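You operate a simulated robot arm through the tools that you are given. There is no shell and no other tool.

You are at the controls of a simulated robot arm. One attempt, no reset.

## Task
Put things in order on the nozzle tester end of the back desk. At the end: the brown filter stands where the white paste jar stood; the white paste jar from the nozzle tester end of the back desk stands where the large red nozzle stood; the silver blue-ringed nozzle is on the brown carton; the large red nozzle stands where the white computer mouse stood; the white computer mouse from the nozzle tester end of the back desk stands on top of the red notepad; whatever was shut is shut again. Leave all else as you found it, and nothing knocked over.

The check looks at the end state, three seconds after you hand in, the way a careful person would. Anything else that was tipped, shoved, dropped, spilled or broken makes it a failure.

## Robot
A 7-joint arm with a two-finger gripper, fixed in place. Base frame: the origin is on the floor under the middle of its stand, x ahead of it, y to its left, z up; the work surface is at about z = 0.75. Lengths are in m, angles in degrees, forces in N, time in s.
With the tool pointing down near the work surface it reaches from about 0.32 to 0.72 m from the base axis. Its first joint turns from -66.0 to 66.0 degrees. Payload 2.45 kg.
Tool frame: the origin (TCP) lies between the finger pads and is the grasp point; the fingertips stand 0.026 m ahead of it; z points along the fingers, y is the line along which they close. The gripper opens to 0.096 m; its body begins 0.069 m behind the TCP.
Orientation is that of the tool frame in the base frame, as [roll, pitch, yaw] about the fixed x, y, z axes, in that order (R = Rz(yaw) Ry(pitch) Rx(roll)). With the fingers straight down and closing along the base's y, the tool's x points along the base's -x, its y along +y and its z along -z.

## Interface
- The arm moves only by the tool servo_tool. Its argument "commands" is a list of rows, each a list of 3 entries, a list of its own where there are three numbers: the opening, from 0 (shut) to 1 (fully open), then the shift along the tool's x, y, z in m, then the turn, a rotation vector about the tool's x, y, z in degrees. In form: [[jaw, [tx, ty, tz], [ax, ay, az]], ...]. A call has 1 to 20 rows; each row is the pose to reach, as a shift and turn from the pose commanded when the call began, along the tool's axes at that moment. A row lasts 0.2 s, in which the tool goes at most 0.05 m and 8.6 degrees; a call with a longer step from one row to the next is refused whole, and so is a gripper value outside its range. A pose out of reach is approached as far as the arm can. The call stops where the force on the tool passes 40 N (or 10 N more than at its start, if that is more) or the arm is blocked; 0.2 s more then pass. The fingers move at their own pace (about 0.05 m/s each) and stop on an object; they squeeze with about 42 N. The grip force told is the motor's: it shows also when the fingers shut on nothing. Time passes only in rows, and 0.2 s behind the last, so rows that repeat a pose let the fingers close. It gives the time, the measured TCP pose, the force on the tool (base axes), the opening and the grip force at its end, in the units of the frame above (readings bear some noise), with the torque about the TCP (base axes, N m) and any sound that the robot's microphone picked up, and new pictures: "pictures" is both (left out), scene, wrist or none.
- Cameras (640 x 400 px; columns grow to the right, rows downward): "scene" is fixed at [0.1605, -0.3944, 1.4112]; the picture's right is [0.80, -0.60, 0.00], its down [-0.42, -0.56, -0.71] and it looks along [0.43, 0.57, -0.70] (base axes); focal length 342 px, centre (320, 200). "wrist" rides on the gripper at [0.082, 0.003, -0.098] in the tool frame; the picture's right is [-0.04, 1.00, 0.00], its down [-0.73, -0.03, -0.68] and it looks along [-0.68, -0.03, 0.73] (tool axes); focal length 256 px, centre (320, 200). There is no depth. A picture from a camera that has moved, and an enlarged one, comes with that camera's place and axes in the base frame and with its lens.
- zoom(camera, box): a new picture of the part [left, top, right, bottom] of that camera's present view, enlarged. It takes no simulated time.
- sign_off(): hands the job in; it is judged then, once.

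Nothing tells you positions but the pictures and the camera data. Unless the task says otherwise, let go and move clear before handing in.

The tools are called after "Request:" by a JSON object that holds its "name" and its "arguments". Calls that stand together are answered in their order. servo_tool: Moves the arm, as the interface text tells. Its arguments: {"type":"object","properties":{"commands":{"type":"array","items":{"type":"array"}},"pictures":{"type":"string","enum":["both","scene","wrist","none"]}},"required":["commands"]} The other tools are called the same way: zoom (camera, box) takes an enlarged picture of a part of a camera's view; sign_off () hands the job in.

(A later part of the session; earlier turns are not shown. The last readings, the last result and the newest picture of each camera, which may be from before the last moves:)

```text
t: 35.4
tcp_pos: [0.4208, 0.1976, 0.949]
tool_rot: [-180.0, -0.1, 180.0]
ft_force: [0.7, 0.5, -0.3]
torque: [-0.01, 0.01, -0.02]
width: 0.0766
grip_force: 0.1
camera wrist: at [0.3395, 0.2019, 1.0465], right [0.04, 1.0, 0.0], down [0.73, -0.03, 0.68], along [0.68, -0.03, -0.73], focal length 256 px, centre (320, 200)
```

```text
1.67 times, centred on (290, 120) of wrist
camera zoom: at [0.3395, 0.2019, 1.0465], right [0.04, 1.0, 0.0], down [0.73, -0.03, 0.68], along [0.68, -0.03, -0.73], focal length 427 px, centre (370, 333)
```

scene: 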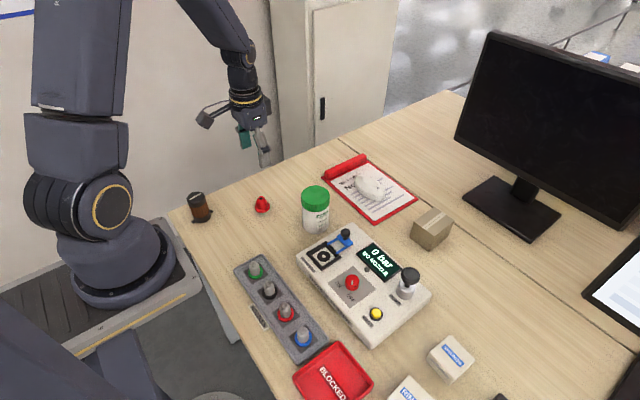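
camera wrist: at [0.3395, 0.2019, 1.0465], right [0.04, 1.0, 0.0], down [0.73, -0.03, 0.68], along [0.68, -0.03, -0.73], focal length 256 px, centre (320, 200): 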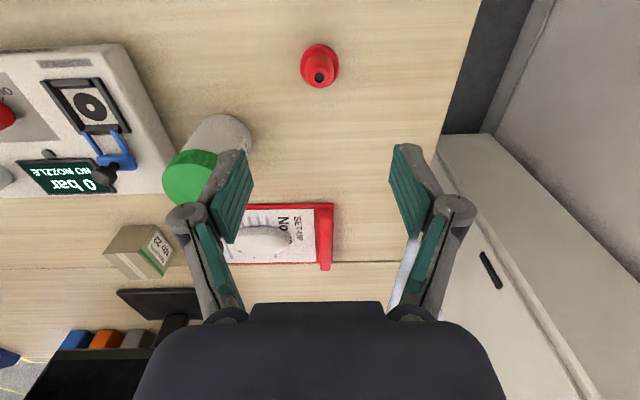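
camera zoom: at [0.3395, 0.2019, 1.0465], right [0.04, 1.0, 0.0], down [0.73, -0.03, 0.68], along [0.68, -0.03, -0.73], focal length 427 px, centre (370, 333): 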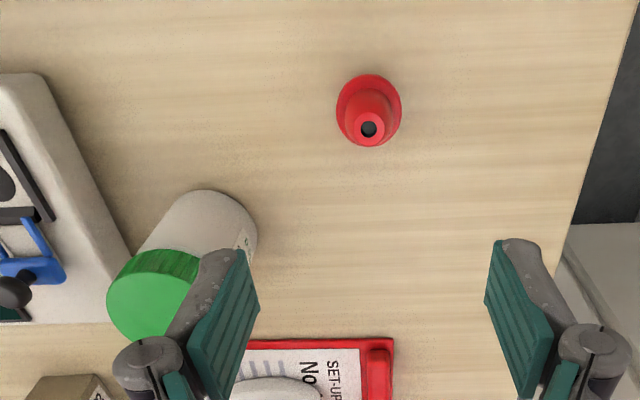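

The red nozzle stands cleanly where the mouse was. Next is the jar, at about (0.495, 0.072): I'll move above it with the jaws turned to close along x, clear of the tester.

Request:
{"name": "servo_tool", "arguments": {"commands": [[1, [-0.006, -0.01, -0.01], [0, 0, -7.5]], [1, [-0.012, -0.02, -0.02], [0, 0, -15]], [1, [-0.018, -0.031, -0.03], [0, 0, -22.5]], [1, [-0.024, -0.041, -0.03], [0, 0, -30]], [1, [-0.031, -0.051, -0.03], [0, 0, -37.5]], [1, [-0.037, -0.062, -0.03], [0, 0, -45]], [1, [-0.043, -0.072, -0.03], [0, 0, -52.5]], [1, [-0.05, -0.082, -0.03], [0, 0, -60]], [1, [-0.056, -0.093, -0.03], [0, 0, -67.5]], [1, [-0.062, -0.103, -0.03], [0, 0, -75]], [1, [-0.068, -0.113, -0.03], [0, 0, -82.5]], [1, [-0.0745, -0.124, -0.03], [0, 0, -90]], [1, [-0.0745, -0.124, -0.03], [0, 0, -90]]]}}

Request:
{"name": "zoom", "arguments": {"camera": "wrist", "box": [180, 0, 500, 200]}}

```text
t: 38.2
tcp_pos: [0.4977, 0.073, 0.9801]
tool_rot: [-180.0, 0.0, -90.0]
ft_force: [-0.2, 0.6, -0.1]
torque: [-0.03, 0.01, 0.01]
width: 0.0959
grip_force: 0.2
camera wrist: at [0.4933, -0.0081, 1.0775], right [-1.0, 0.04, 0.0], down [0.03, 0.73, 0.68], along [0.03, 0.68, -0.73], focal length 256 px, centre (320, 200)
```

scene: 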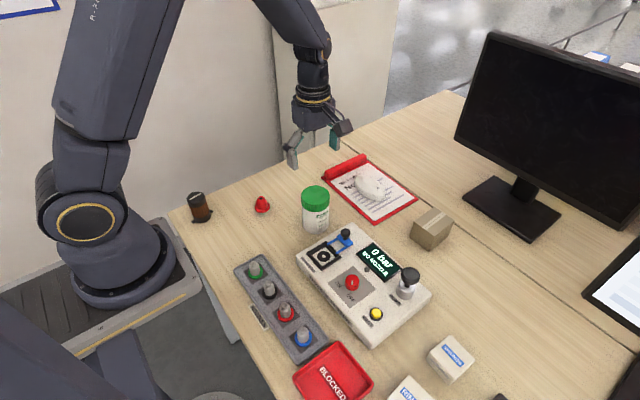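
wrist: 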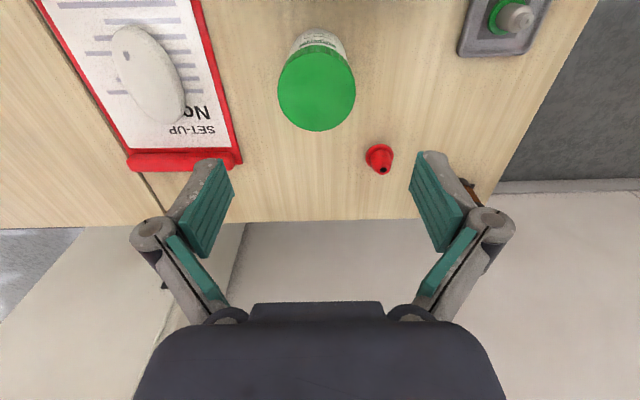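

```text
2.00 times, centred on (340, 100) of wrist
camera zoom: at [0.4933, -0.0081, 1.0775], right [-1.0, 0.04, 0.0], down [0.03, 0.73, 0.68], along [0.03, 0.68, -0.73], focal length 512 px, centre (280, 400)
```

zoom: 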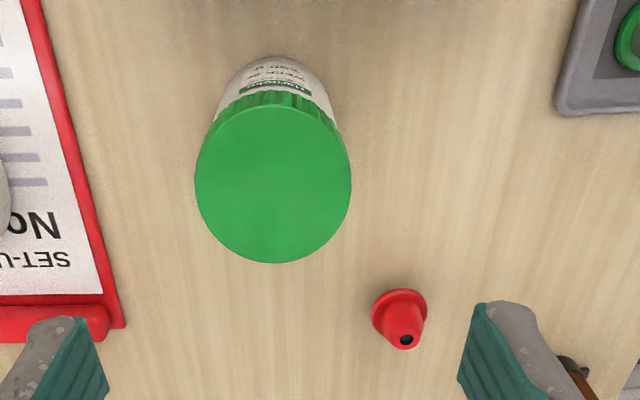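

The jar is at (0.500, 0.0745) with a lid about 0.068 wide. I'll descend around it so the pads hold mostly its body.

Request:
{"name": "servo_tool", "arguments": {"commands": [[1, [-0.0015, -0.005, 0.03], [0, 0, 0]], [1, [-0.0015, -0.005, 0.06], [0, 0, 0]], [1, [-0.0015, -0.005, 0.09], [0, 0, 0]], [1, [-0.0015, -0.005, 0.1], [0, 0, 0]], [1, [-0.0015, -0.005, 0.1], [0, 0, 0]]]}}

Request:
{"name": "zoom", "arguments": {"camera": "scene", "box": [250, 140, 410, 260]}}

```text
t: 39.4
tcp_pos: [0.4995, 0.0756, 0.8793]
tool_rot: [180.0, 0.0, -90.0]
ft_force: [-1.1, 0.3, 0.2]
torque: [-0.01, -0.02, 0.0]
width: 0.096
grip_force: 0.1
camera wrist: at [0.4959, -0.0061, 0.9767], right [-1.0, 0.04, 0.0], down [0.03, 0.73, 0.68], along [0.03, 0.68, -0.73], focal length 256 px, centre (320, 200)
```

scene: 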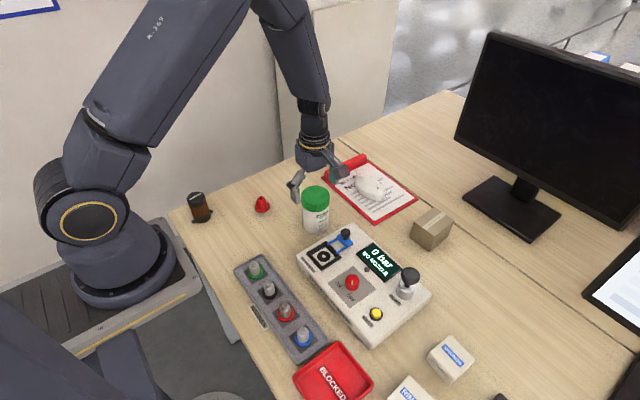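
wrist: 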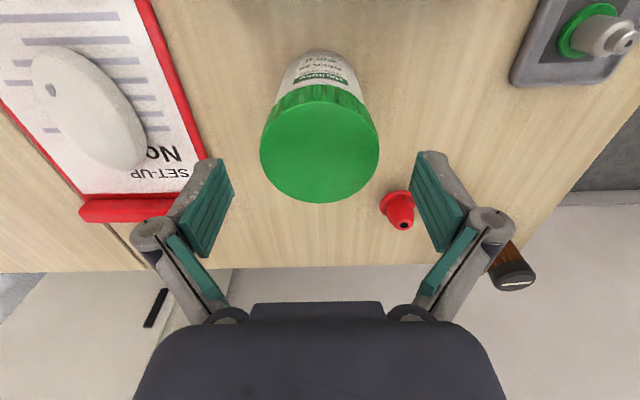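

```text
3.33 times, centred on (330, 200) of scene
camera zoom: at [0.1605, -0.3944, 1.4112], right [0.8, -0.6, 0.0], down [-0.42, -0.56, -0.71], along [0.43, 0.57, -0.7], focal length 1142 px, centre (287, 200)
```

zoom: 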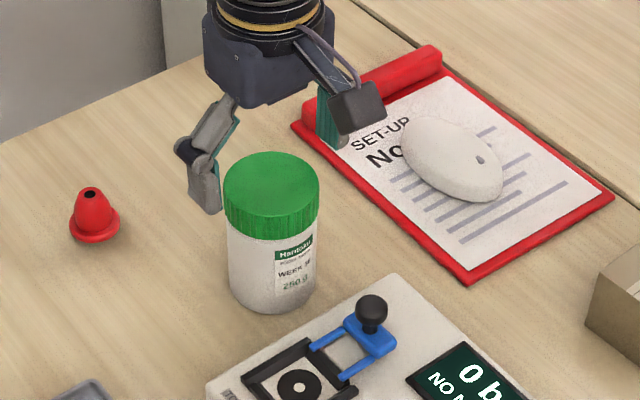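

Request:
{"name": "zoom", "arguments": {"camera": "wrist", "box": [220, 40, 420, 220]}}

```text
2.22 times, centred on (320, 130) of wrist
camera zoom: at [0.4959, -0.0061, 0.9767], right [-1.0, 0.04, 0.0], down [0.03, 0.73, 0.68], along [0.03, 0.68, -0.73], focal length 569 px, centre (320, 356)
```

zoom: 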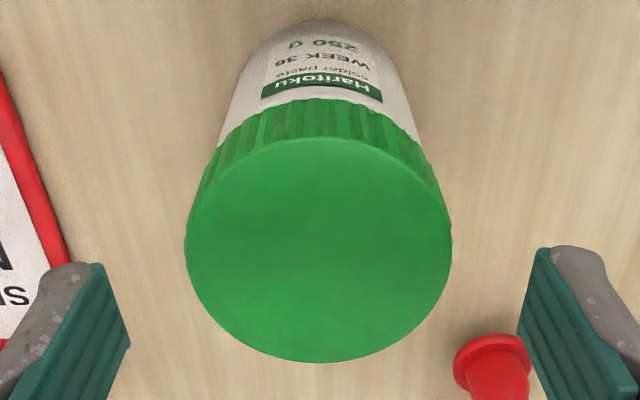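

The alignment is good, with the jar centred between the jaws. I'll descend to grip height.

Request:
{"name": "servo_tool", "arguments": {"commands": [[1, [0, 0, 0.025], [0, 0, 0]], [1, [0, 0, 0.05], [0, 0, 0]], [1, [0, 0, 0.07], [0, 0, 0]], [1, [0, 0, 0.08], [0, 0, 0]], [1, [0, 0, 0.08], [0, 0, 0]]]}}

Request:
{"name": "zoom", "arguments": {"camera": "scene", "box": [250, 140, 410, 260]}}

```text
t: 40.6
tcp_pos: [0.5005, 0.0747, 0.8007]
tool_rot: [180.0, 0.0, -90.1]
ft_force: [-2.0, -0.1, 6.3]
torque: [-0.06, 0.1, -0.04]
width: 0.096
grip_force: 0.0
camera wrist: at [0.4968, -0.0056, 0.8978], right [-1.0, 0.04, 0.0], down [0.03, 0.73, 0.68], along [0.03, 0.68, -0.73], focal length 256 px, centre (320, 200)
```

scene: 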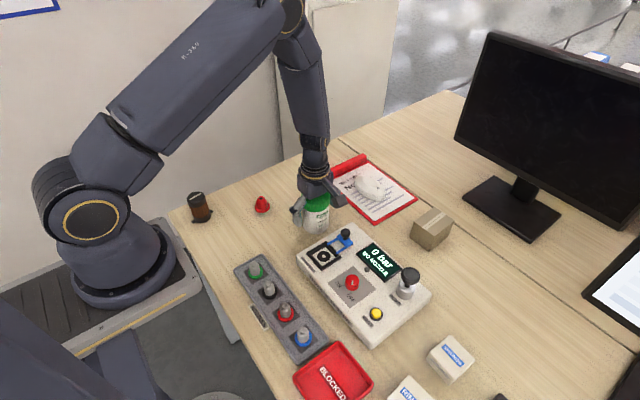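
wrist: 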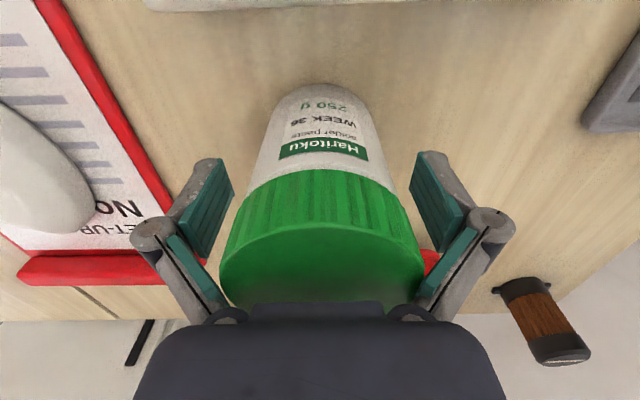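

```text
3.33 times, centred on (330, 200) of scene
camera zoom: at [0.1604, -0.3944, 1.4112], right [0.8, -0.6, 0.0], down [-0.42, -0.56, -0.71], along [0.43, 0.57, -0.7], focal length 1142 px, centre (287, 200)
```

zoom: 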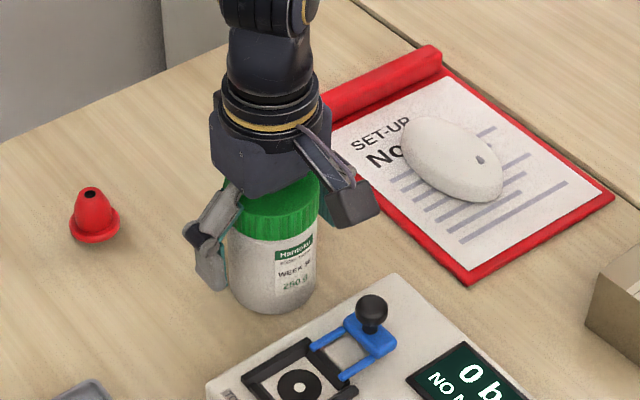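

I read 6 N upward, so the palm is probably touching the lid. I'll back up a bit.

Request:
{"name": "servo_tool", "arguments": {"commands": [[1, [0, 0, -0.004], [0, 0, 0]], [1, [0, 0, -0.008], [0, 0, 0]], [1, [0, 0, -0.008], [0, 0, 0]]]}}

Request:
{"name": "zoom", "arguments": {"camera": "wrist", "box": [180, 60, 460, 320]}}

```text
t: 41.4
tcp_pos: [0.5009, 0.0752, 0.8093]
tool_rot: [-180.0, 0.0, -90.0]
ft_force: [-0.6, 0.1, 0.6]
torque: [-0.04, 0.03, -0.03]
width: 0.0959
grip_force: 0.0
camera wrist: at [0.497, -0.0064, 0.9062], right [-1.0, 0.04, 0.0], down [0.03, 0.73, 0.68], along [0.03, 0.68, -0.73], focal length 256 px, centre (320, 200)
```

scene: 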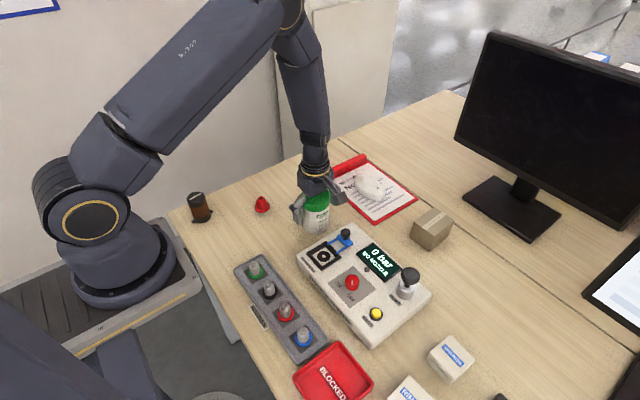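
wrist: 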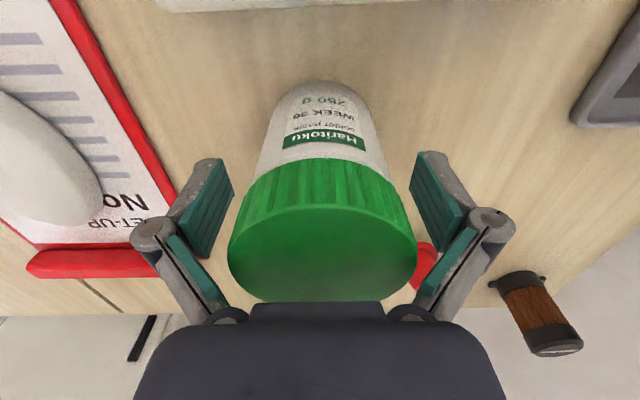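

```text
1.54 times, centred on (320, 190) of wrist
camera zoom: at [0.497, -0.0064, 0.9062], right [-1.0, 0.04, 0.0], down [0.03, 0.73, 0.68], along [0.03, 0.68, -0.73], focal length 394 px, centre (320, 215)
```

zoom: 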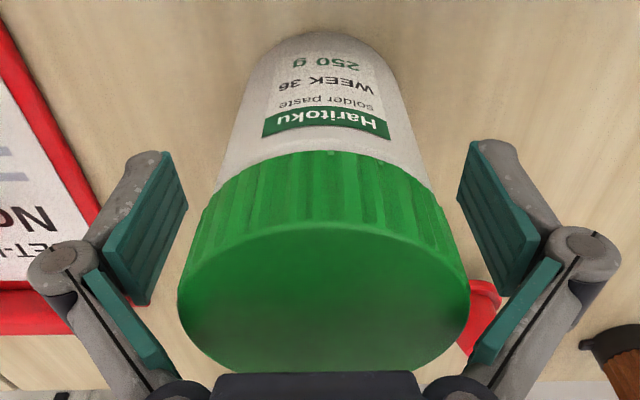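

The force is back to nothing. I'll rise a few millimetres more so the inner finger links clear the lid, then close.

Request:
{"name": "servo_tool", "arguments": {"commands": [[1, [0, 0, -0.008], [0, 0, 0]], [0.85, [0, 0, -0.008], [0, 0, 0]], [0.75, [0, 0, -0.008], [0, 0, 0]], [0.65, [0, 0, -0.008], [0, 0, 0]], [0.4, [0, 0, -0.008], [0, 0, 0]], [0, [0, 0, -0.008], [0, 0, 0]], [0, [0, 0, -0.008], [0, 0, 0]]]}}

Request:
{"name": "zoom", "arguments": {"camera": "wrist", "box": [180, 60, 460, 320]}}

Request:
{"name": "zoom", "arguments": {"camera": "scene", "box": [250, 140, 410, 260]}}

```text
t: 43.0
tcp_pos: [0.5012, 0.0736, 0.8154]
tool_rot: [180.0, 0.0, -89.9]
ft_force: [-4.6, -0.7, 8.1]
torque: [0.09, 0.02, 0.03]
width: 0.0661
grip_force: 42.3
camera wrist: at [0.497, -0.0063, 0.914], right [-1.0, 0.04, 0.0], down [0.03, 0.73, 0.68], along [0.03, 0.68, -0.73], focal length 256 px, centre (320, 200)
```

scene: 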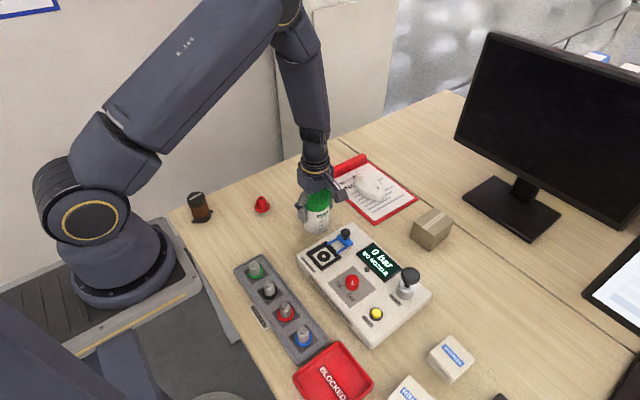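
wrist: 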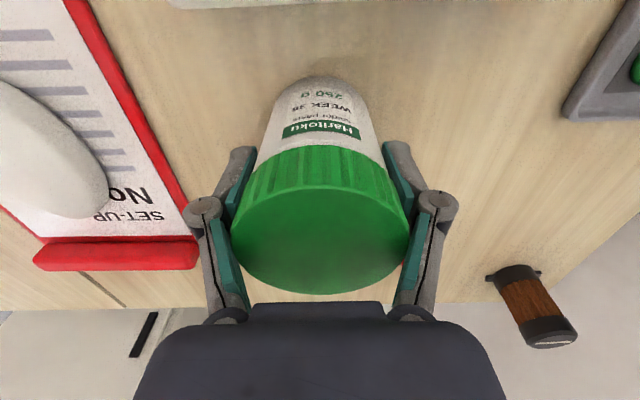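

```text
1.54 times, centred on (320, 190) of wrist
camera zoom: at [0.497, -0.0063, 0.914], right [-1.0, 0.04, 0.0], down [0.03, 0.73, 0.68], along [0.03, 0.68, -0.73], focal length 394 px, centre (320, 215)
```

zoom: 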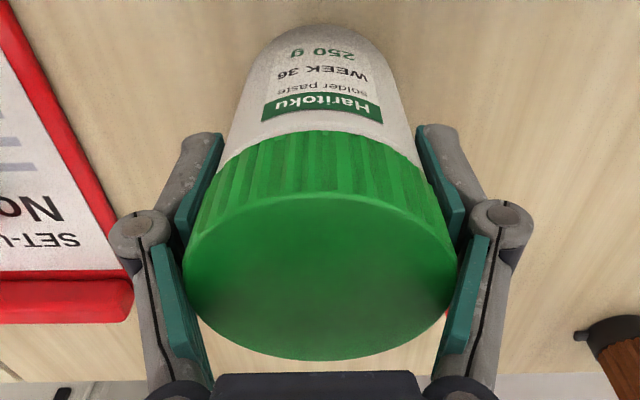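

```text
3.33 times, centred on (330, 200) of scene
camera zoom: at [0.1603, -0.3944, 1.4112], right [0.8, -0.6, 0.0], down [-0.42, -0.56, -0.71], along [0.43, 0.57, -0.7], focal length 1142 px, centre (287, 200)
```

zoom: 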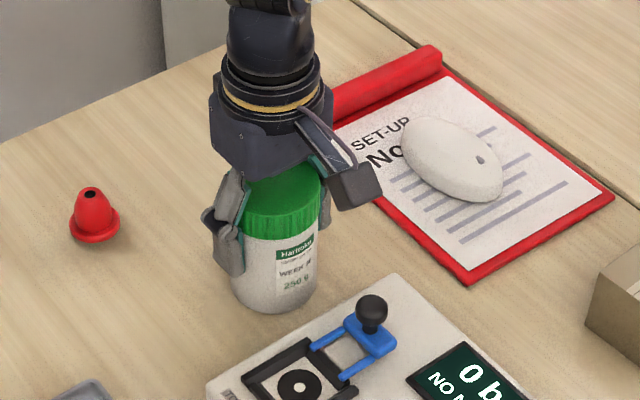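

The jar is gripped at a width of 0.066. I'll lift gently and check that the jar and lid come up together.

Request:
{"name": "servo_tool", "arguments": {"commands": [[0, [0, 0, -0.004], [0, 0, 0]], [0, [0, 0, -0.01], [0, 0, 0]], [0, [0, 0, -0.02], [0, 0, 0]], [0, [0, 0, -0.03], [0, 0, 0]], [0, [0, 0, -0.03], [0, 0, 0]]]}}

Request:
{"name": "zoom", "arguments": {"camera": "scene", "box": [250, 140, 410, 260]}}

```text
t: 44.2
tcp_pos: [0.5009, 0.0752, 0.8459]
tool_rot: [-179.9, 0.0, -90.0]
ft_force: [0.6, -0.6, -2.1]
torque: [-0.03, 0.01, 0.0]
width: 0.0659
grip_force: 42.5
camera wrist: at [0.4967, -0.0064, 0.9441], right [-1.0, 0.04, 0.0], down [0.03, 0.73, 0.68], along [0.03, 0.68, -0.73], focal length 256 px, centre (320, 200)
```

scene: 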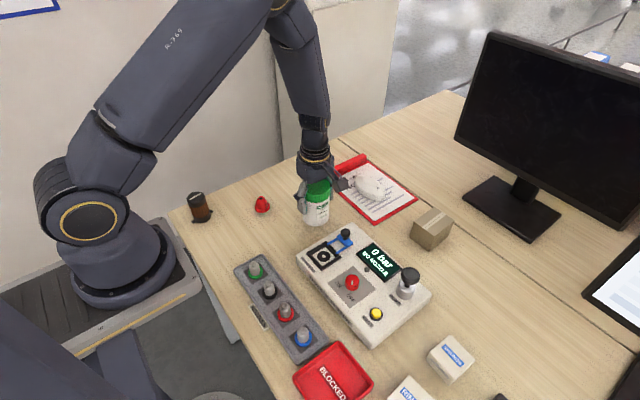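
wrist: 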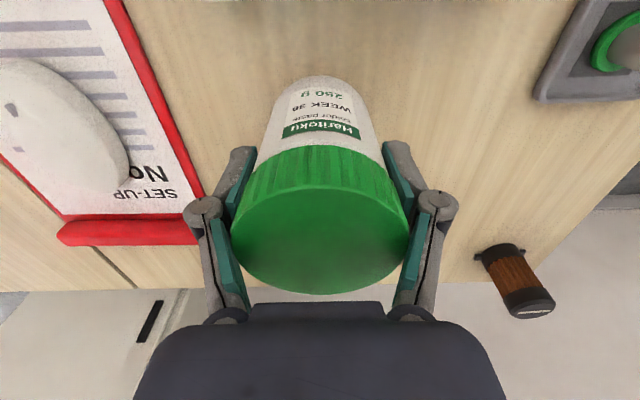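

```text
3.33 times, centred on (330, 200) of scene
camera zoom: at [0.1606, -0.3944, 1.4112], right [0.8, -0.6, 0.0], down [-0.42, -0.56, -0.71], along [0.43, 0.57, -0.7], focal length 1142 px, centre (287, 200)
```

zoom: 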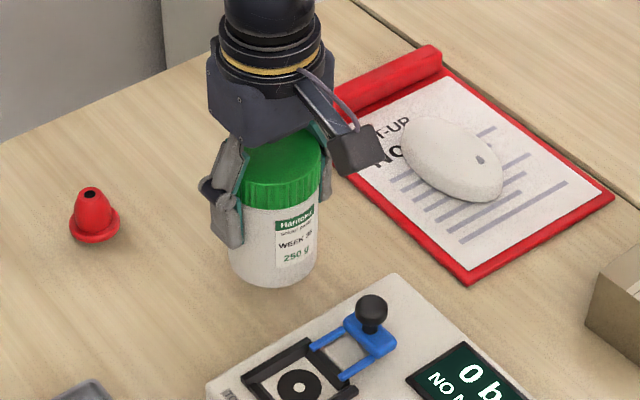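

The jar and lid rose together. I'll lift higher and carry the jar to the red nozzle's old spot at (0.645, -0.245), turning the jaws back to close along y.

Request:
{"name": "servo_tool", "arguments": {"commands": [[0, [0, 0, -0.03], [0, 0, 0]], [0, [0, 0, -0.07], [0, 0, 0]], [0, [0, 0, -0.11], [0, 0, 0]], [0, [0, 0, -0.144], [0, 0, 0]], [0, [0.0246, -0.0112, -0.144], [0, 0, 6.9]], [0, [0.0492, -0.0223, -0.144], [0, 0, 13.8]], [0, [0.0737, -0.0335, -0.144], [0, 0, 20.8]], [0, [0.0983, -0.0446, -0.144], [0, 0, 27.7]], [0, [0.1229, -0.0558, -0.144], [0, 0, 34.6]], [0, [0.1475, -0.0669, -0.144], [0, 0, 41.5]], [0, [0.172, -0.0781, -0.144], [0, 0, 48.5]], [0, [0.1966, -0.0892, -0.144], [0, 0, 55.4]], [0, [0.2212, -0.1004, -0.144], [0, 0, 62.3]], [0, [0.2458, -0.1115, -0.144], [0, 0, 69.2]], [0, [0.2703, -0.1227, -0.144], [0, 0, 76.2]], [0, [0.2949, -0.1338, -0.144], [0, 0, 83.1]], [0, [0.3195, -0.145, -0.144], [0, 0, 90]], [0, [0.3195, -0.145, -0.144], [0, 0, 90]]]}}

```text
t: 48.0
tcp_pos: [0.6469, -0.2435, 0.9897]
tool_rot: [179.9, -0.1, 179.9]
ft_force: [-0.2, 0.3, -3.4]
torque: [0.0, 0.01, 0.0]
width: 0.0656
grip_force: 41.7
camera wrist: at [0.5648, -0.2405, 1.0868], right [0.04, 1.0, 0.0], down [0.73, -0.03, 0.68], along [0.68, -0.03, -0.73], focal length 256 px, centre (320, 200)
```

scene: 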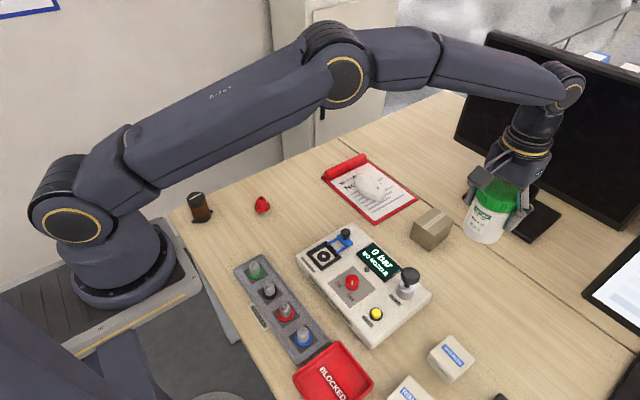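
wrist: 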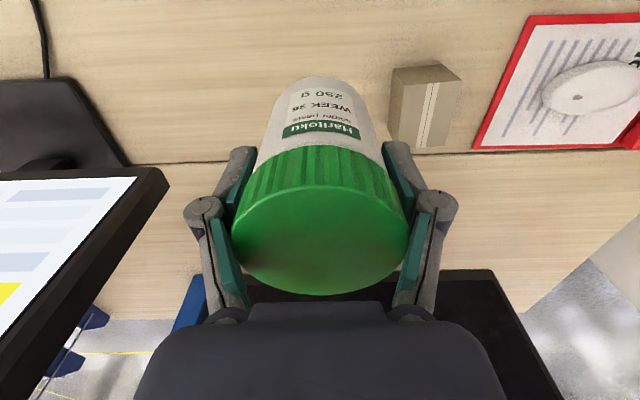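

The jar is over its target. I'll lower it.

Request:
{"name": "servo_tool", "arguments": {"commands": [[0, [0, 0, 0.025], [0, 0, 0]], [0, [0, 0, 0.055], [0, 0, 0]], [0, [0, 0, 0.085], [0, 0, 0]], [0, [0, 0, 0.115], [0, 0, 0]], [0, [0, 0, 0.14], [0, 0, 0]], [0, [0, 0, 0.158], [0, 0, 0]], [0, [0, 0, 0.168], [0, 0, 0]], [0, [0, 0, 0.168], [0, 0, 0]]]}}

Request:
{"name": "zoom", "arguments": {"camera": "scene", "box": [390, 170, 550, 310]}}

Request:
{"name": "servo_tool", "arguments": {"commands": [[0, [0, 0, 0.001], [0, 0, 0]], [0, [0, 0, 0.002], [0, 0, 0]], [0, [0, 0, 0.003], [0, 0, 0]], [0, [0, 0, 0.004], [0, 0, 0]], [0, [0, 0, 0.004], [0, 0, 0]]], "pictures": "none"}}

```text
t: 49.8
tcp_pos: [0.6456, -0.2431, 0.8211]
tool_rot: [180.0, 0.1, 179.9]
ft_force: [-0.8, 0.1, -3.4]
torque: [0.0, 0.03, 0.0]
width: 0.0659
grip_force: 41.9
camera wrist: at [0.5638, -0.2399, 0.9189], right [0.04, 1.0, 0.0], down [0.73, -0.03, 0.68], along [0.68, -0.03, -0.73], focal length 256 px, centre (320, 200)
```

scene: 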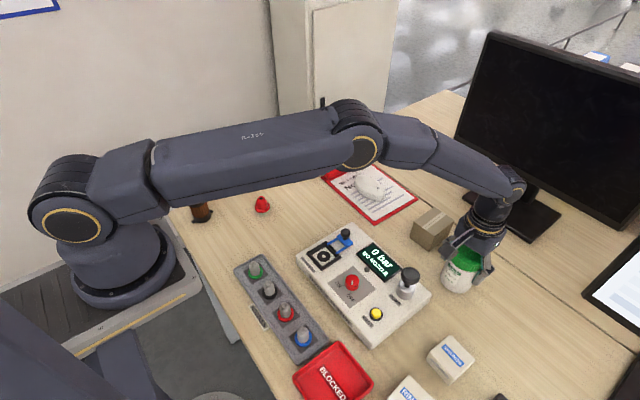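
wrist: 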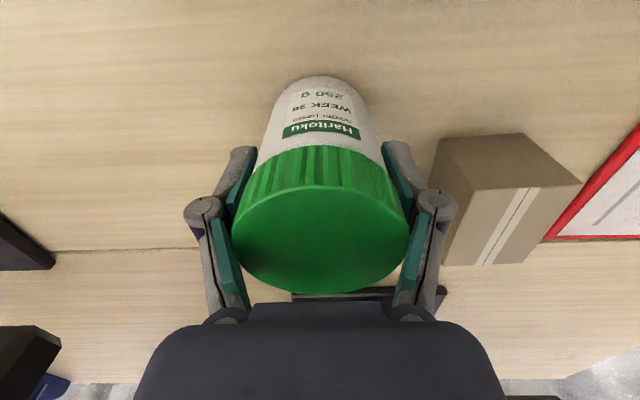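

```text
2.86 times, centred on (470, 240) of scene
camera zoom: at [0.1606, -0.3944, 1.4112], right [0.8, -0.6, 0.0], down [-0.42, -0.56, -0.71], along [0.43, 0.57, -0.7], focal length 978 px, centre (-109, 86)
```

zoom: 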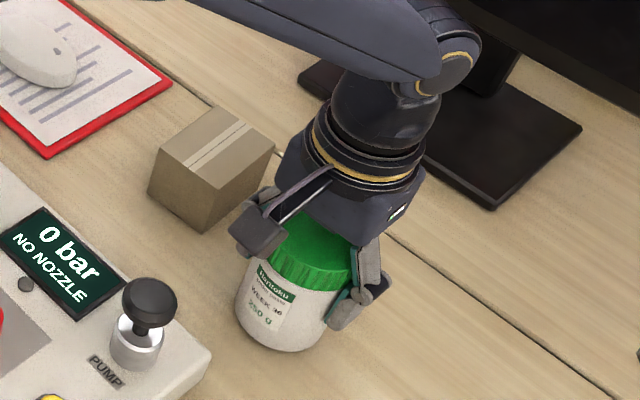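

```text
t: 51.0
tcp_pos: [0.6453, -0.2445, 0.8177]
tool_rot: [-180.0, 0.0, 180.0]
ft_force: [-0.9, -0.2, -3.7]
torque: [0.03, -0.02, 0.01]
width: 0.0656
grip_force: 41.9
```

Request:
{"name": "servo_tool", "arguments": {"commands": [[0, [0, 0, 0.001], [0, 0, 0]], [0, [0, 0, 0.0015], [0, 0, 0]], [0, [0, 0, 0.0015], [0, 0, 0]]], "pictures": "none"}}

```text
t: 51.8
tcp_pos: [0.6442, -0.2438, 0.8153]
tool_rot: [-179.9, 0.0, 180.0]
ft_force: [0.2, -0.1, -0.8]
torque: [0.04, 0.08, 0.02]
width: 0.0657
grip_force: 41.8
```

Request:
{"name": "servo_tool", "arguments": {"commands": [[0, [0, 0, 0.0006], [0, 0, 0]], [0.5, [0, 0, 0.0006], [0, 0, 0]], [0.8, [0, 0, 0.0006], [0, 0, 0]], [1, [0, 0, 0.0006], [0, 0, 0]], [1, [0, 0, 0.0006], [0, 0, 0]], [1, [0, 0, 0.0006], [0, 0, 0]]]}}

```text
t: 53.2
tcp_pos: [0.6449, -0.2436, 0.8164]
tool_rot: [-180.0, -0.1, 180.0]
ft_force: [0.5, -1.0, -0.8]
torque: [0.02, -0.03, -0.01]
width: 0.096
grip_force: 0.0
camera wrist: at [0.5633, -0.2406, 0.9136], right [0.04, 1.0, 0.0], down [0.73, -0.03, 0.68], along [0.68, -0.03, -0.73], focal length 256 px, centre (320, 200)
```

scene: 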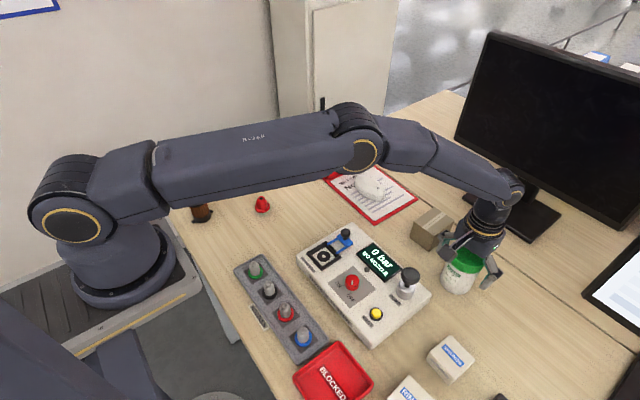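
wrist: 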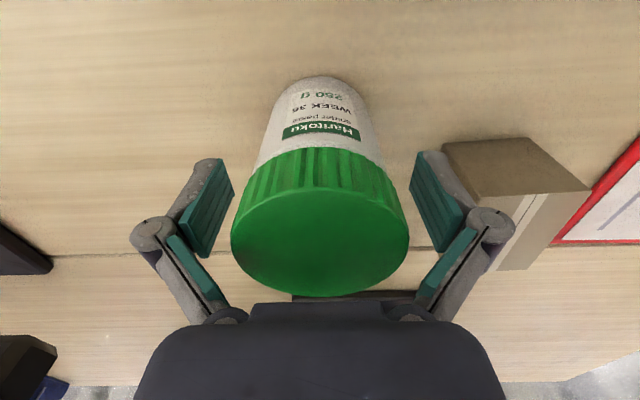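

The jar is standing and released. I'll rise straight up, then go over to the brown filter at about (0.276, 0.263).

Request:
{"name": "servo_tool", "arguments": {"commands": [[1, [0, 0, -0.03], [0, 0, 0]], [1, [0, 0, -0.07], [0, 0, 0]], [1, [0, 0, -0.115], [0, 0, 0]], [1, [0, 0, -0.164], [0, 0, 0]], [1, [0, 0, -0.164], [0, 0, 0]]]}}

Request:
{"name": "servo_tool", "arguments": {"commands": [[1, [0.0231, 0.0318, 0], [0, 0, 0]], [1, [0.0461, 0.0635, 0], [0, 0, 0]], [1, [0.0692, 0.0953, 0], [0, 0, 0]], [1, [0.0923, 0.127, 0], [0, 0, 0]], [1, [0.1153, 0.1588, 0], [0, 0, 0]], [1, [0.1384, 0.1905, 0], [0, 0, 0]], [1, [0.1614, 0.2223, 0], [0, 0, 0]], [1, [0.1845, 0.254, 0], [0, 0, 0]], [1, [0.2076, 0.2858, 0], [0, 0, 0]], [1, [0.2306, 0.3175, 0], [0, 0, 0]], [1, [0.2537, 0.3493, 0], [0, 0, 0]], [1, [0.2768, 0.381, 0], [0, 0, 0]], [1, [0.2998, 0.4128, 0], [0, 0, 0]], [1, [0.3229, 0.4445, 0], [0, 0, 0]], [1, [0.3459, 0.4763, 0], [0, 0, 0]], [1, [0.369, 0.508, 0], [0, 0, 0]], [1, [0.369, 0.508, 0], [0, 0, 0]]]}}

Request:
{"name": "zoom", "arguments": {"camera": "wrist", "box": [200, 0, 440, 180]}}

Request:
{"name": "zoom", "arguments": {"camera": "scene", "box": [390, 170, 550, 310]}}

```text
t: 54.4
tcp_pos: [0.6461, -0.2442, 0.9795]
tool_rot: [-180.0, -0.1, -180.0]
ft_force: [0.1, -0.2, 0.1]
torque: [-0.02, 0.0, -0.01]
width: 0.0959
grip_force: 0.0
camera wrist: at [0.5646, -0.2397, 1.0768], right [0.04, 1.0, 0.0], down [0.73, -0.03, 0.68], along [0.68, -0.03, -0.73], focal length 256 px, centre (320, 200)
```

scene: 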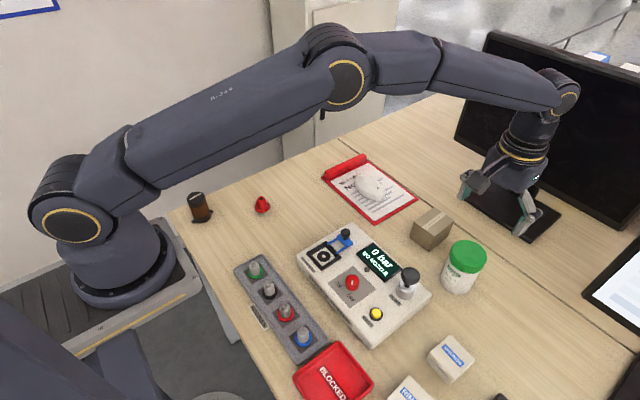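
wrist: 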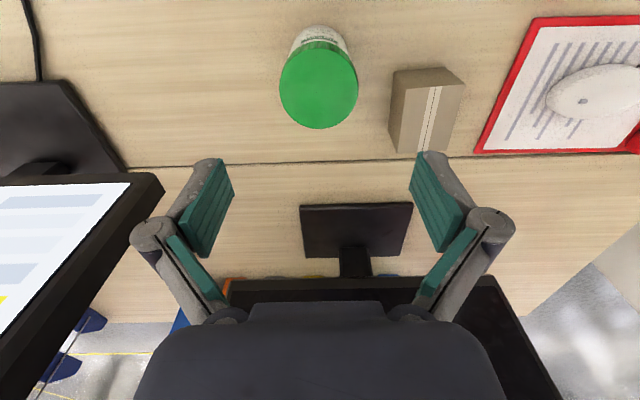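

```text
t: 58.0
tcp_pos: [0.2775, 0.2647, 0.9817]
tool_rot: [179.9, 0.0, -179.9]
ft_force: [0.1, -0.1, 0.3]
torque: [-0.01, 0.0, -0.01]
width: 0.096
grip_force: 0.1
camera wrist: at [0.1964, 0.2688, 1.0793], right [0.04, 1.0, 0.0], down [0.73, -0.03, 0.68], along [0.68, -0.03, -0.73], focal length 256 px, centre (320, 200)
```

scene: 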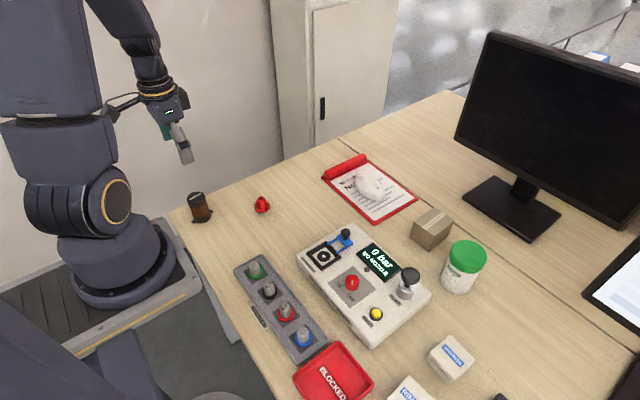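
wrist: 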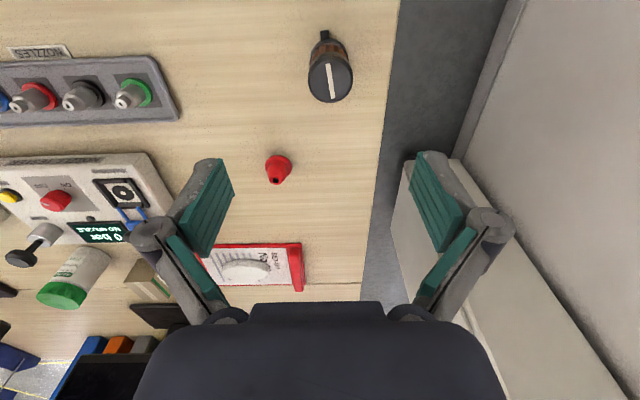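

```text
2.22 times, centred on (320, 90) of wrist
camera zoom: at [0.1964, 0.2688, 1.0793], right [0.04, 1.0, 0.0], down [0.73, -0.03, 0.68], along [0.68, -0.03, -0.73], focal length 569 px, centre (320, 444)
```

zoom: 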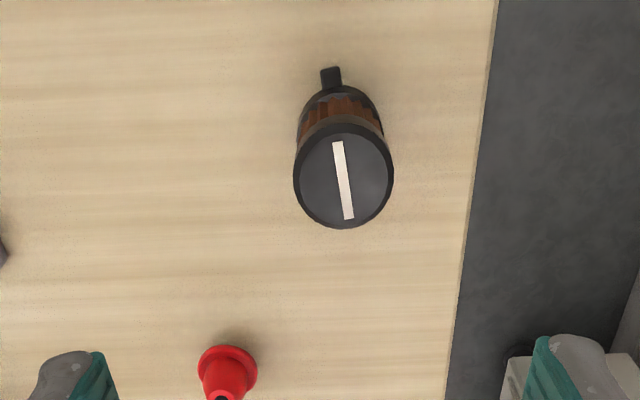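

```text
2.86 times, centred on (470, 240) of scene
camera zoom: at [0.1605, -0.3943, 1.4112], right [0.8, -0.6, 0.0], down [-0.42, -0.56, -0.71], along [0.43, 0.57, -0.7], focal length 978 px, centre (-109, 86)
```

zoom: 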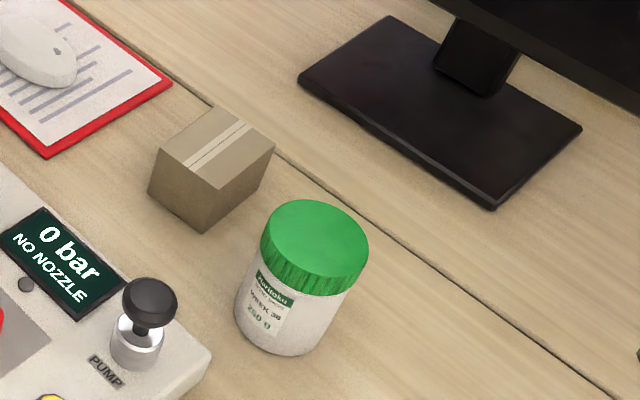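

The jar stands well, and the filter appears to be at (0.280, 0.2745) with a 0.043 diameter. I'll come partway down with the correction and recheck.

Request:
{"name": "servo_tool", "arguments": {"commands": [[1, [-0.002, 0.004, 0.02], [0, 0, 0]], [1, [-0.004, 0.008, 0.05], [0, 0, 0]], [1, [-0.004, 0.0115, 0.08], [0, 0, 0]], [1, [-0.004, 0.0115, 0.1], [0, 0, 0]], [1, [-0.004, 0.0115, 0.1], [0, 0, 0]]]}}

Request:
{"name": "zoom", "arguments": {"camera": "wrist", "box": [200, 40, 440, 220]}}

```text
t: 59.2
tcp_pos: [0.2815, 0.2744, 0.881]
tool_rot: [180.0, 0.1, 179.9]
ft_force: [-0.2, 0.5, 0.4]
torque: [-0.03, 0.01, -0.02]
width: 0.096
grip_force: 0.1
camera wrist: at [0.1987, 0.2778, 0.9783], right [0.04, 1.0, 0.0], down [0.73, -0.03, 0.68], along [0.68, -0.03, -0.73], focal length 256 px, centre (320, 200)
```

scene: 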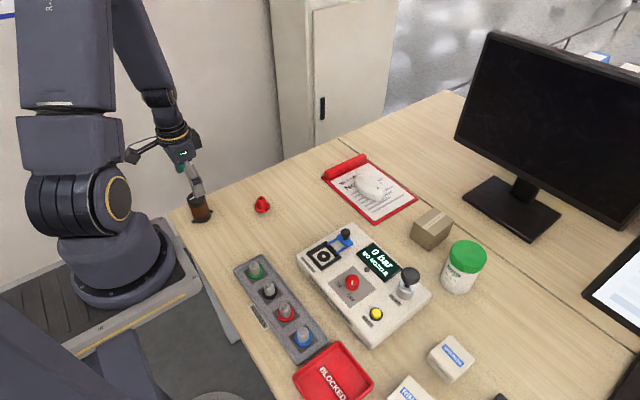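
wrist: 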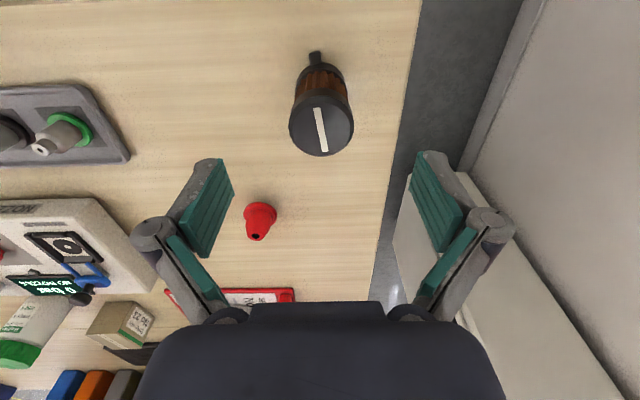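

```text
2.22 times, centred on (320, 130) of wrist
camera zoom: at [0.1987, 0.2778, 0.9783], right [0.04, 1.0, 0.0], down [0.73, -0.03, 0.68], along [0.68, -0.03, -0.73], focal length 569 px, centre (320, 356)
```

zoom: 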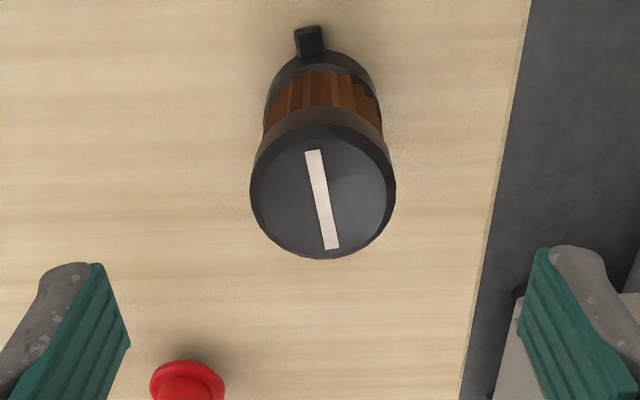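

The filter is centred at about (0.279, 0.275) with its top at z about 0.824. I'll descend and grip its body.

Request:
{"name": "servo_tool", "arguments": {"commands": [[0.85, [0.0005, 0.0005, 0.025], [0, 0, 0]], [0.8, [0.0005, 0.0005, 0.05], [0, 0, 0]], [0.8, [0.0005, 0.0005, 0.07], [0, 0, 0]], [0.8, [0.0005, 0.0005, 0.085], [0, 0, 0]], [0.8, [0.0005, 0.0005, 0.085], [0, 0, 0]]]}}

Request:
{"name": "zoom", "arguments": {"camera": "scene", "box": [130, 140, 290, 260]}}

```text
t: 60.4
tcp_pos: [0.2814, 0.276, 0.7943]
tool_rot: [-180.0, 0.0, 180.0]
ft_force: [-0.8, -0.6, 0.1]
torque: [-0.01, 0.03, -0.01]
width: 0.0767
grip_force: 0.1
camera wrist: at [0.1987, 0.2796, 0.8921], right [0.04, 1.0, 0.0], down [0.73, -0.03, 0.68], along [0.68, -0.03, -0.73], focal length 256 px, centre (320, 200)
```

scene: 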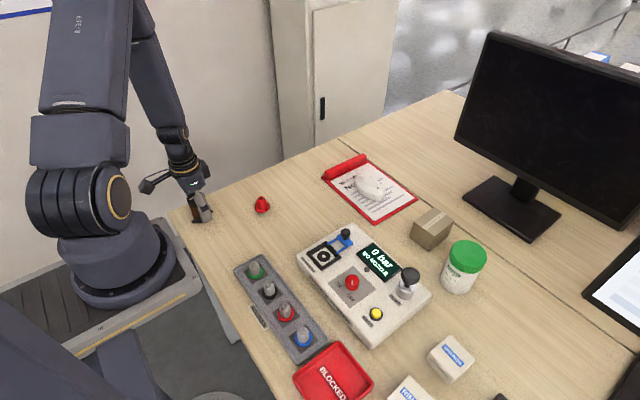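
wrist: 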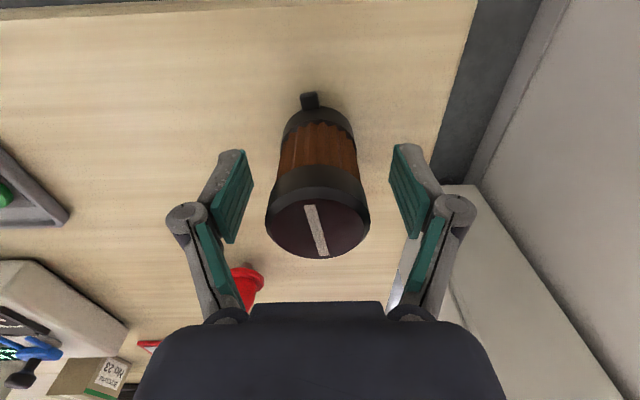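

```text
3.33 times, centred on (210, 200) of scene
camera zoom: at [0.1605, -0.3944, 1.4112], right [0.8, -0.6, 0.0], down [-0.42, -0.56, -0.71], along [0.43, 0.57, -0.7], focal length 1142 px, centre (687, 200)
```

zoom: 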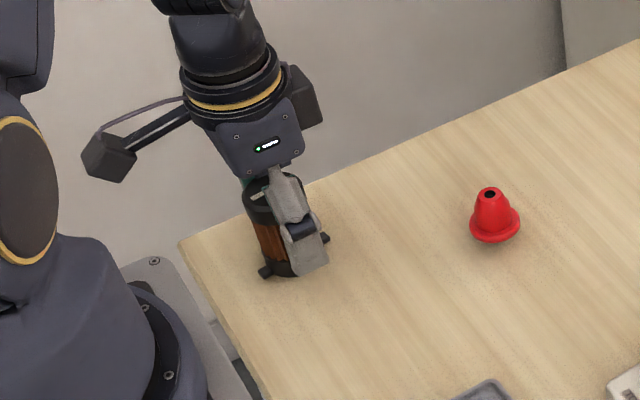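

The filter is between the jaws, so I'll close.

Request:
{"name": "servo_tool", "arguments": {"commands": [[0.6, [0, 0, 0], [0, 0, 0]], [0.5, [0, 0, 0], [0, 0, 0]], [0.4, [0, 0, 0], [0, 0, 0]], [0.2, [0, 0, 0], [0, 0, 0]], [0, [0, 0, 0], [0, 0, 0]], [0, [0, 0, 0], [0, 0, 0]], [0, [0, 0, 0], [0, 0, 0]]], "pictures": "wrist"}}

```text
t: 62.0
tcp_pos: [0.2822, 0.2752, 0.7955]
tool_rot: [180.0, 0.0, 180.0]
ft_force: [0.1, -1.5, 3.7]
torque: [-0.05, 0.01, -0.03]
width: 0.0427
grip_force: 41.9
camera wrist: at [0.1987, 0.2795, 0.8925], right [0.04, 1.0, 0.0], down [0.73, -0.03, 0.68], along [0.68, -0.03, -0.73], focal length 256 px, centre (320, 200)
```

wrist: 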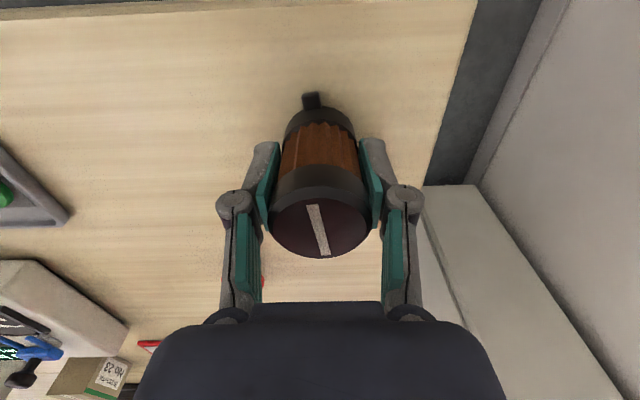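

The filter is gripped at a width of 0.0427. I'll lift it and carry it to the jar's old spot at (0.500, 0.0745), turning the jaws to close along x so they open clear of the tester.

Request:
{"name": "servo_tool", "arguments": {"commands": [[0, [0, 0, -0.005], [0, 0, 0]], [0, [0, 0, -0.02], [0, 0, 0]], [0, [0, 0, -0.05], [0, 0, 0]], [0, [0, 0, -0.09], [0, 0, 0]], [0, [0, 0, -0.135], [0, 0, 0]], [0, [0, 0, -0.135], [0, 0, 0]]], "pictures": "wrist"}}

Request:
{"name": "servo_tool", "arguments": {"commands": [[0, [-0.017, -0.0154, 0], [0, 0, -6.9]], [0, [-0.0339, -0.0308, 0], [0, 0, -13.8]], [0, [-0.0509, -0.0463, 0], [0, 0, -20.8]], [0, [-0.0678, -0.0617, 0], [0, 0, -27.7]], [0, [-0.0848, -0.0771, 0], [0, 0, -34.6]], [0, [-0.1018, -0.0925, 0], [0, 0, -41.5]], [0, [-0.1187, -0.108, 0], [0, 0, -48.5]], [0, [-0.1357, -0.1234, 0], [0, 0, -55.4]], [0, [-0.1527, -0.1388, 0], [0, 0, -62.3]], [0, [-0.1696, -0.1542, 0], [0, 0, -69.2]], [0, [-0.1866, -0.1697, 0], [0, 0, -76.2]], [0, [-0.2035, -0.1851, 0], [0, 0, -83.1]], [0, [-0.2205, -0.2005, 0], [0, 0, -90]], [0, [-0.2205, -0.2005, 0], [0, 0, -90]]]}}

```text
t: 63.4
tcp_pos: [0.2801, 0.2751, 0.9312]
tool_rot: [-180.0, 0.0, 179.9]
ft_force: [0.3, -0.1, -0.5]
torque: [-0.05, 0.0, 0.0]
width: 0.0428
grip_force: 42.1
camera wrist: at [0.1979, 0.2793, 1.0277], right [0.04, 1.0, 0.0], down [0.73, -0.03, 0.68], along [0.68, -0.03, -0.73], focal length 256 px, centre (320, 200)
```

wrist: 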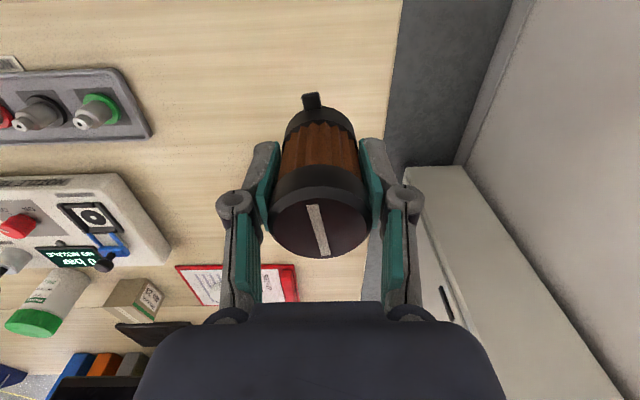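

```text
t: 66.4
tcp_pos: [0.5015, 0.0751, 0.929]
tool_rot: [-179.9, -0.1, -89.9]
ft_force: [0.7, 0.5, -1.3]
torque: [-0.02, -0.01, 0.0]
width: 0.0424
grip_force: 42.1
camera wrist: at [0.4973, -0.0054, 1.0263], right [-1.0, 0.04, 0.0], down [0.03, 0.73, 0.68], along [0.03, 0.68, -0.73], focal length 256 px, centre (320, 200)
```

scene: 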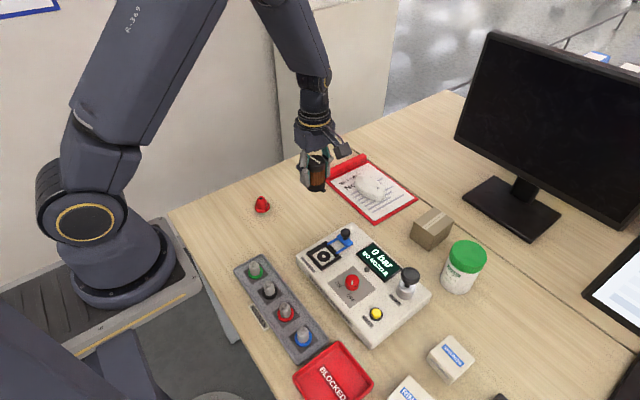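
wrist: 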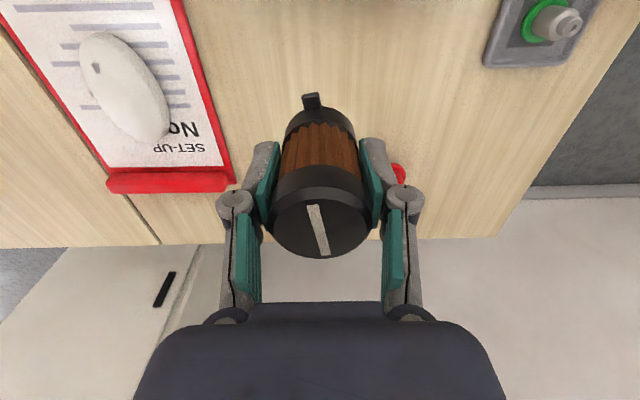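

The filter is over the jar's old spot. I'll lower it.

Request:
{"name": "servo_tool", "arguments": {"commands": [[0, [0, 0, 0.025], [0, 0, 0]], [0, [0, 0, 0.055], [0, 0, 0]], [0, [0, 0, 0.085], [0, 0, 0]], [0, [0, 0, 0.11], [0, 0, 0]], [0, [0, 0, 0.125], [0, 0, 0]], [0, [0, 0, 0.13], [0, 0, 0]], [0, [0, 0, 0.13], [0, 0, 0]]], "pictures": "scene"}}

Request:
{"name": "zoom", "arguments": {"camera": "scene", "box": [250, 140, 410, 260]}}

Request:
{"name": "servo_tool", "arguments": {"commands": [[0, [0, 0, 0.001], [0, 0, 0]], [0, [0, 0, 0.002], [0, 0, 0]], [0, [0, 0, 0.003], [0, 0, 0]], [0, [0, 0, 0.003], [0, 0, 0]]], "pictures": "none"}}

```text
t: 68.0
tcp_pos: [0.5005, 0.0756, 0.8012]
tool_rot: [-180.0, -0.1, -90.0]
ft_force: [0.2, -0.3, -0.2]
torque: [0.0, 0.0, 0.03]
width: 0.0428
grip_force: 42.2
```

scene: 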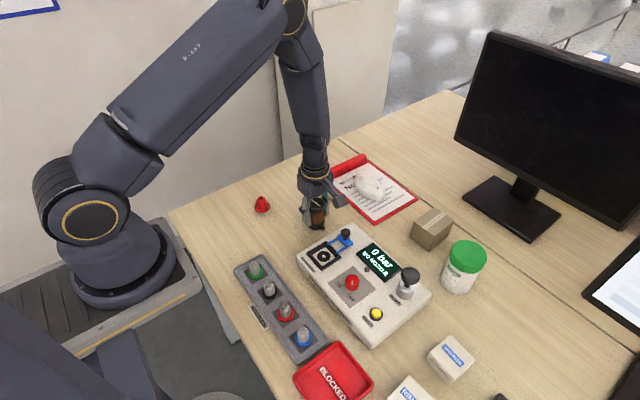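

```text
3.33 times, centred on (330, 200) of scene
camera zoom: at [0.1605, -0.3944, 1.4112], right [0.8, -0.6, 0.0], down [-0.42, -0.56, -0.71], along [0.43, 0.57, -0.7], focal length 1142 px, centre (287, 200)
```

zoom: 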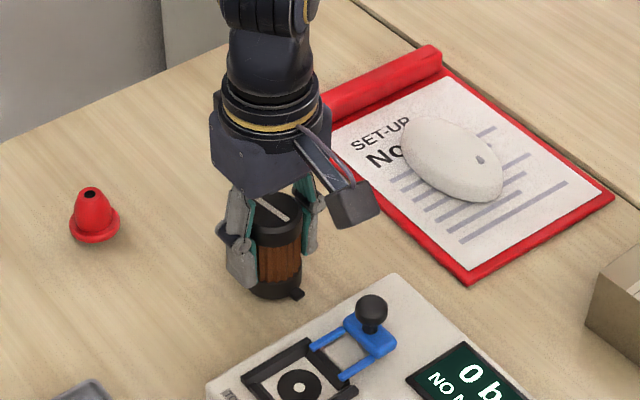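

```text
t: 69.0
tcp_pos: [0.5006, 0.0764, 0.7975]
tool_rot: [180.0, 0.0, -90.0]
ft_force: [-0.3, 0.6, -1.4]
torque: [0.01, -0.04, -0.01]
width: 0.0428
grip_force: 41.9
```

Request:
{"name": "servo_tool", "arguments": {"commands": [[0, [0, 0, 0.001], [0, 0, 0]], [0, [0, 0, 0.0015], [0, 0, 0]], [0, [0, 0, 0.0015], [0, 0, 0]]], "pictures": "none"}}

Request:
{"name": "servo_tool", "arguments": {"commands": [[0, [0, 0, 0.0005], [0, 0, 0]], [0, [0, 0, 0.0005], [0, 0, 0]]], "pictures": "none"}}

```text
t: 69.8
tcp_pos: [0.5, 0.0752, 0.7951]
tool_rot: [-180.0, 0.1, -90.0]
ft_force: [-1.3, -0.1, 3.5]
torque: [0.06, 0.09, 0.0]
width: 0.0426
grip_force: 42.3
```

```text
t: 70.4
tcp_pos: [0.5, 0.0752, 0.795]
tool_rot: [-179.9, -0.1, -90.0]
ft_force: [-3.1, -2.2, 15.2]
torque: [0.02, 0.19, -0.04]
width: 0.0425
grip_force: 41.7
```

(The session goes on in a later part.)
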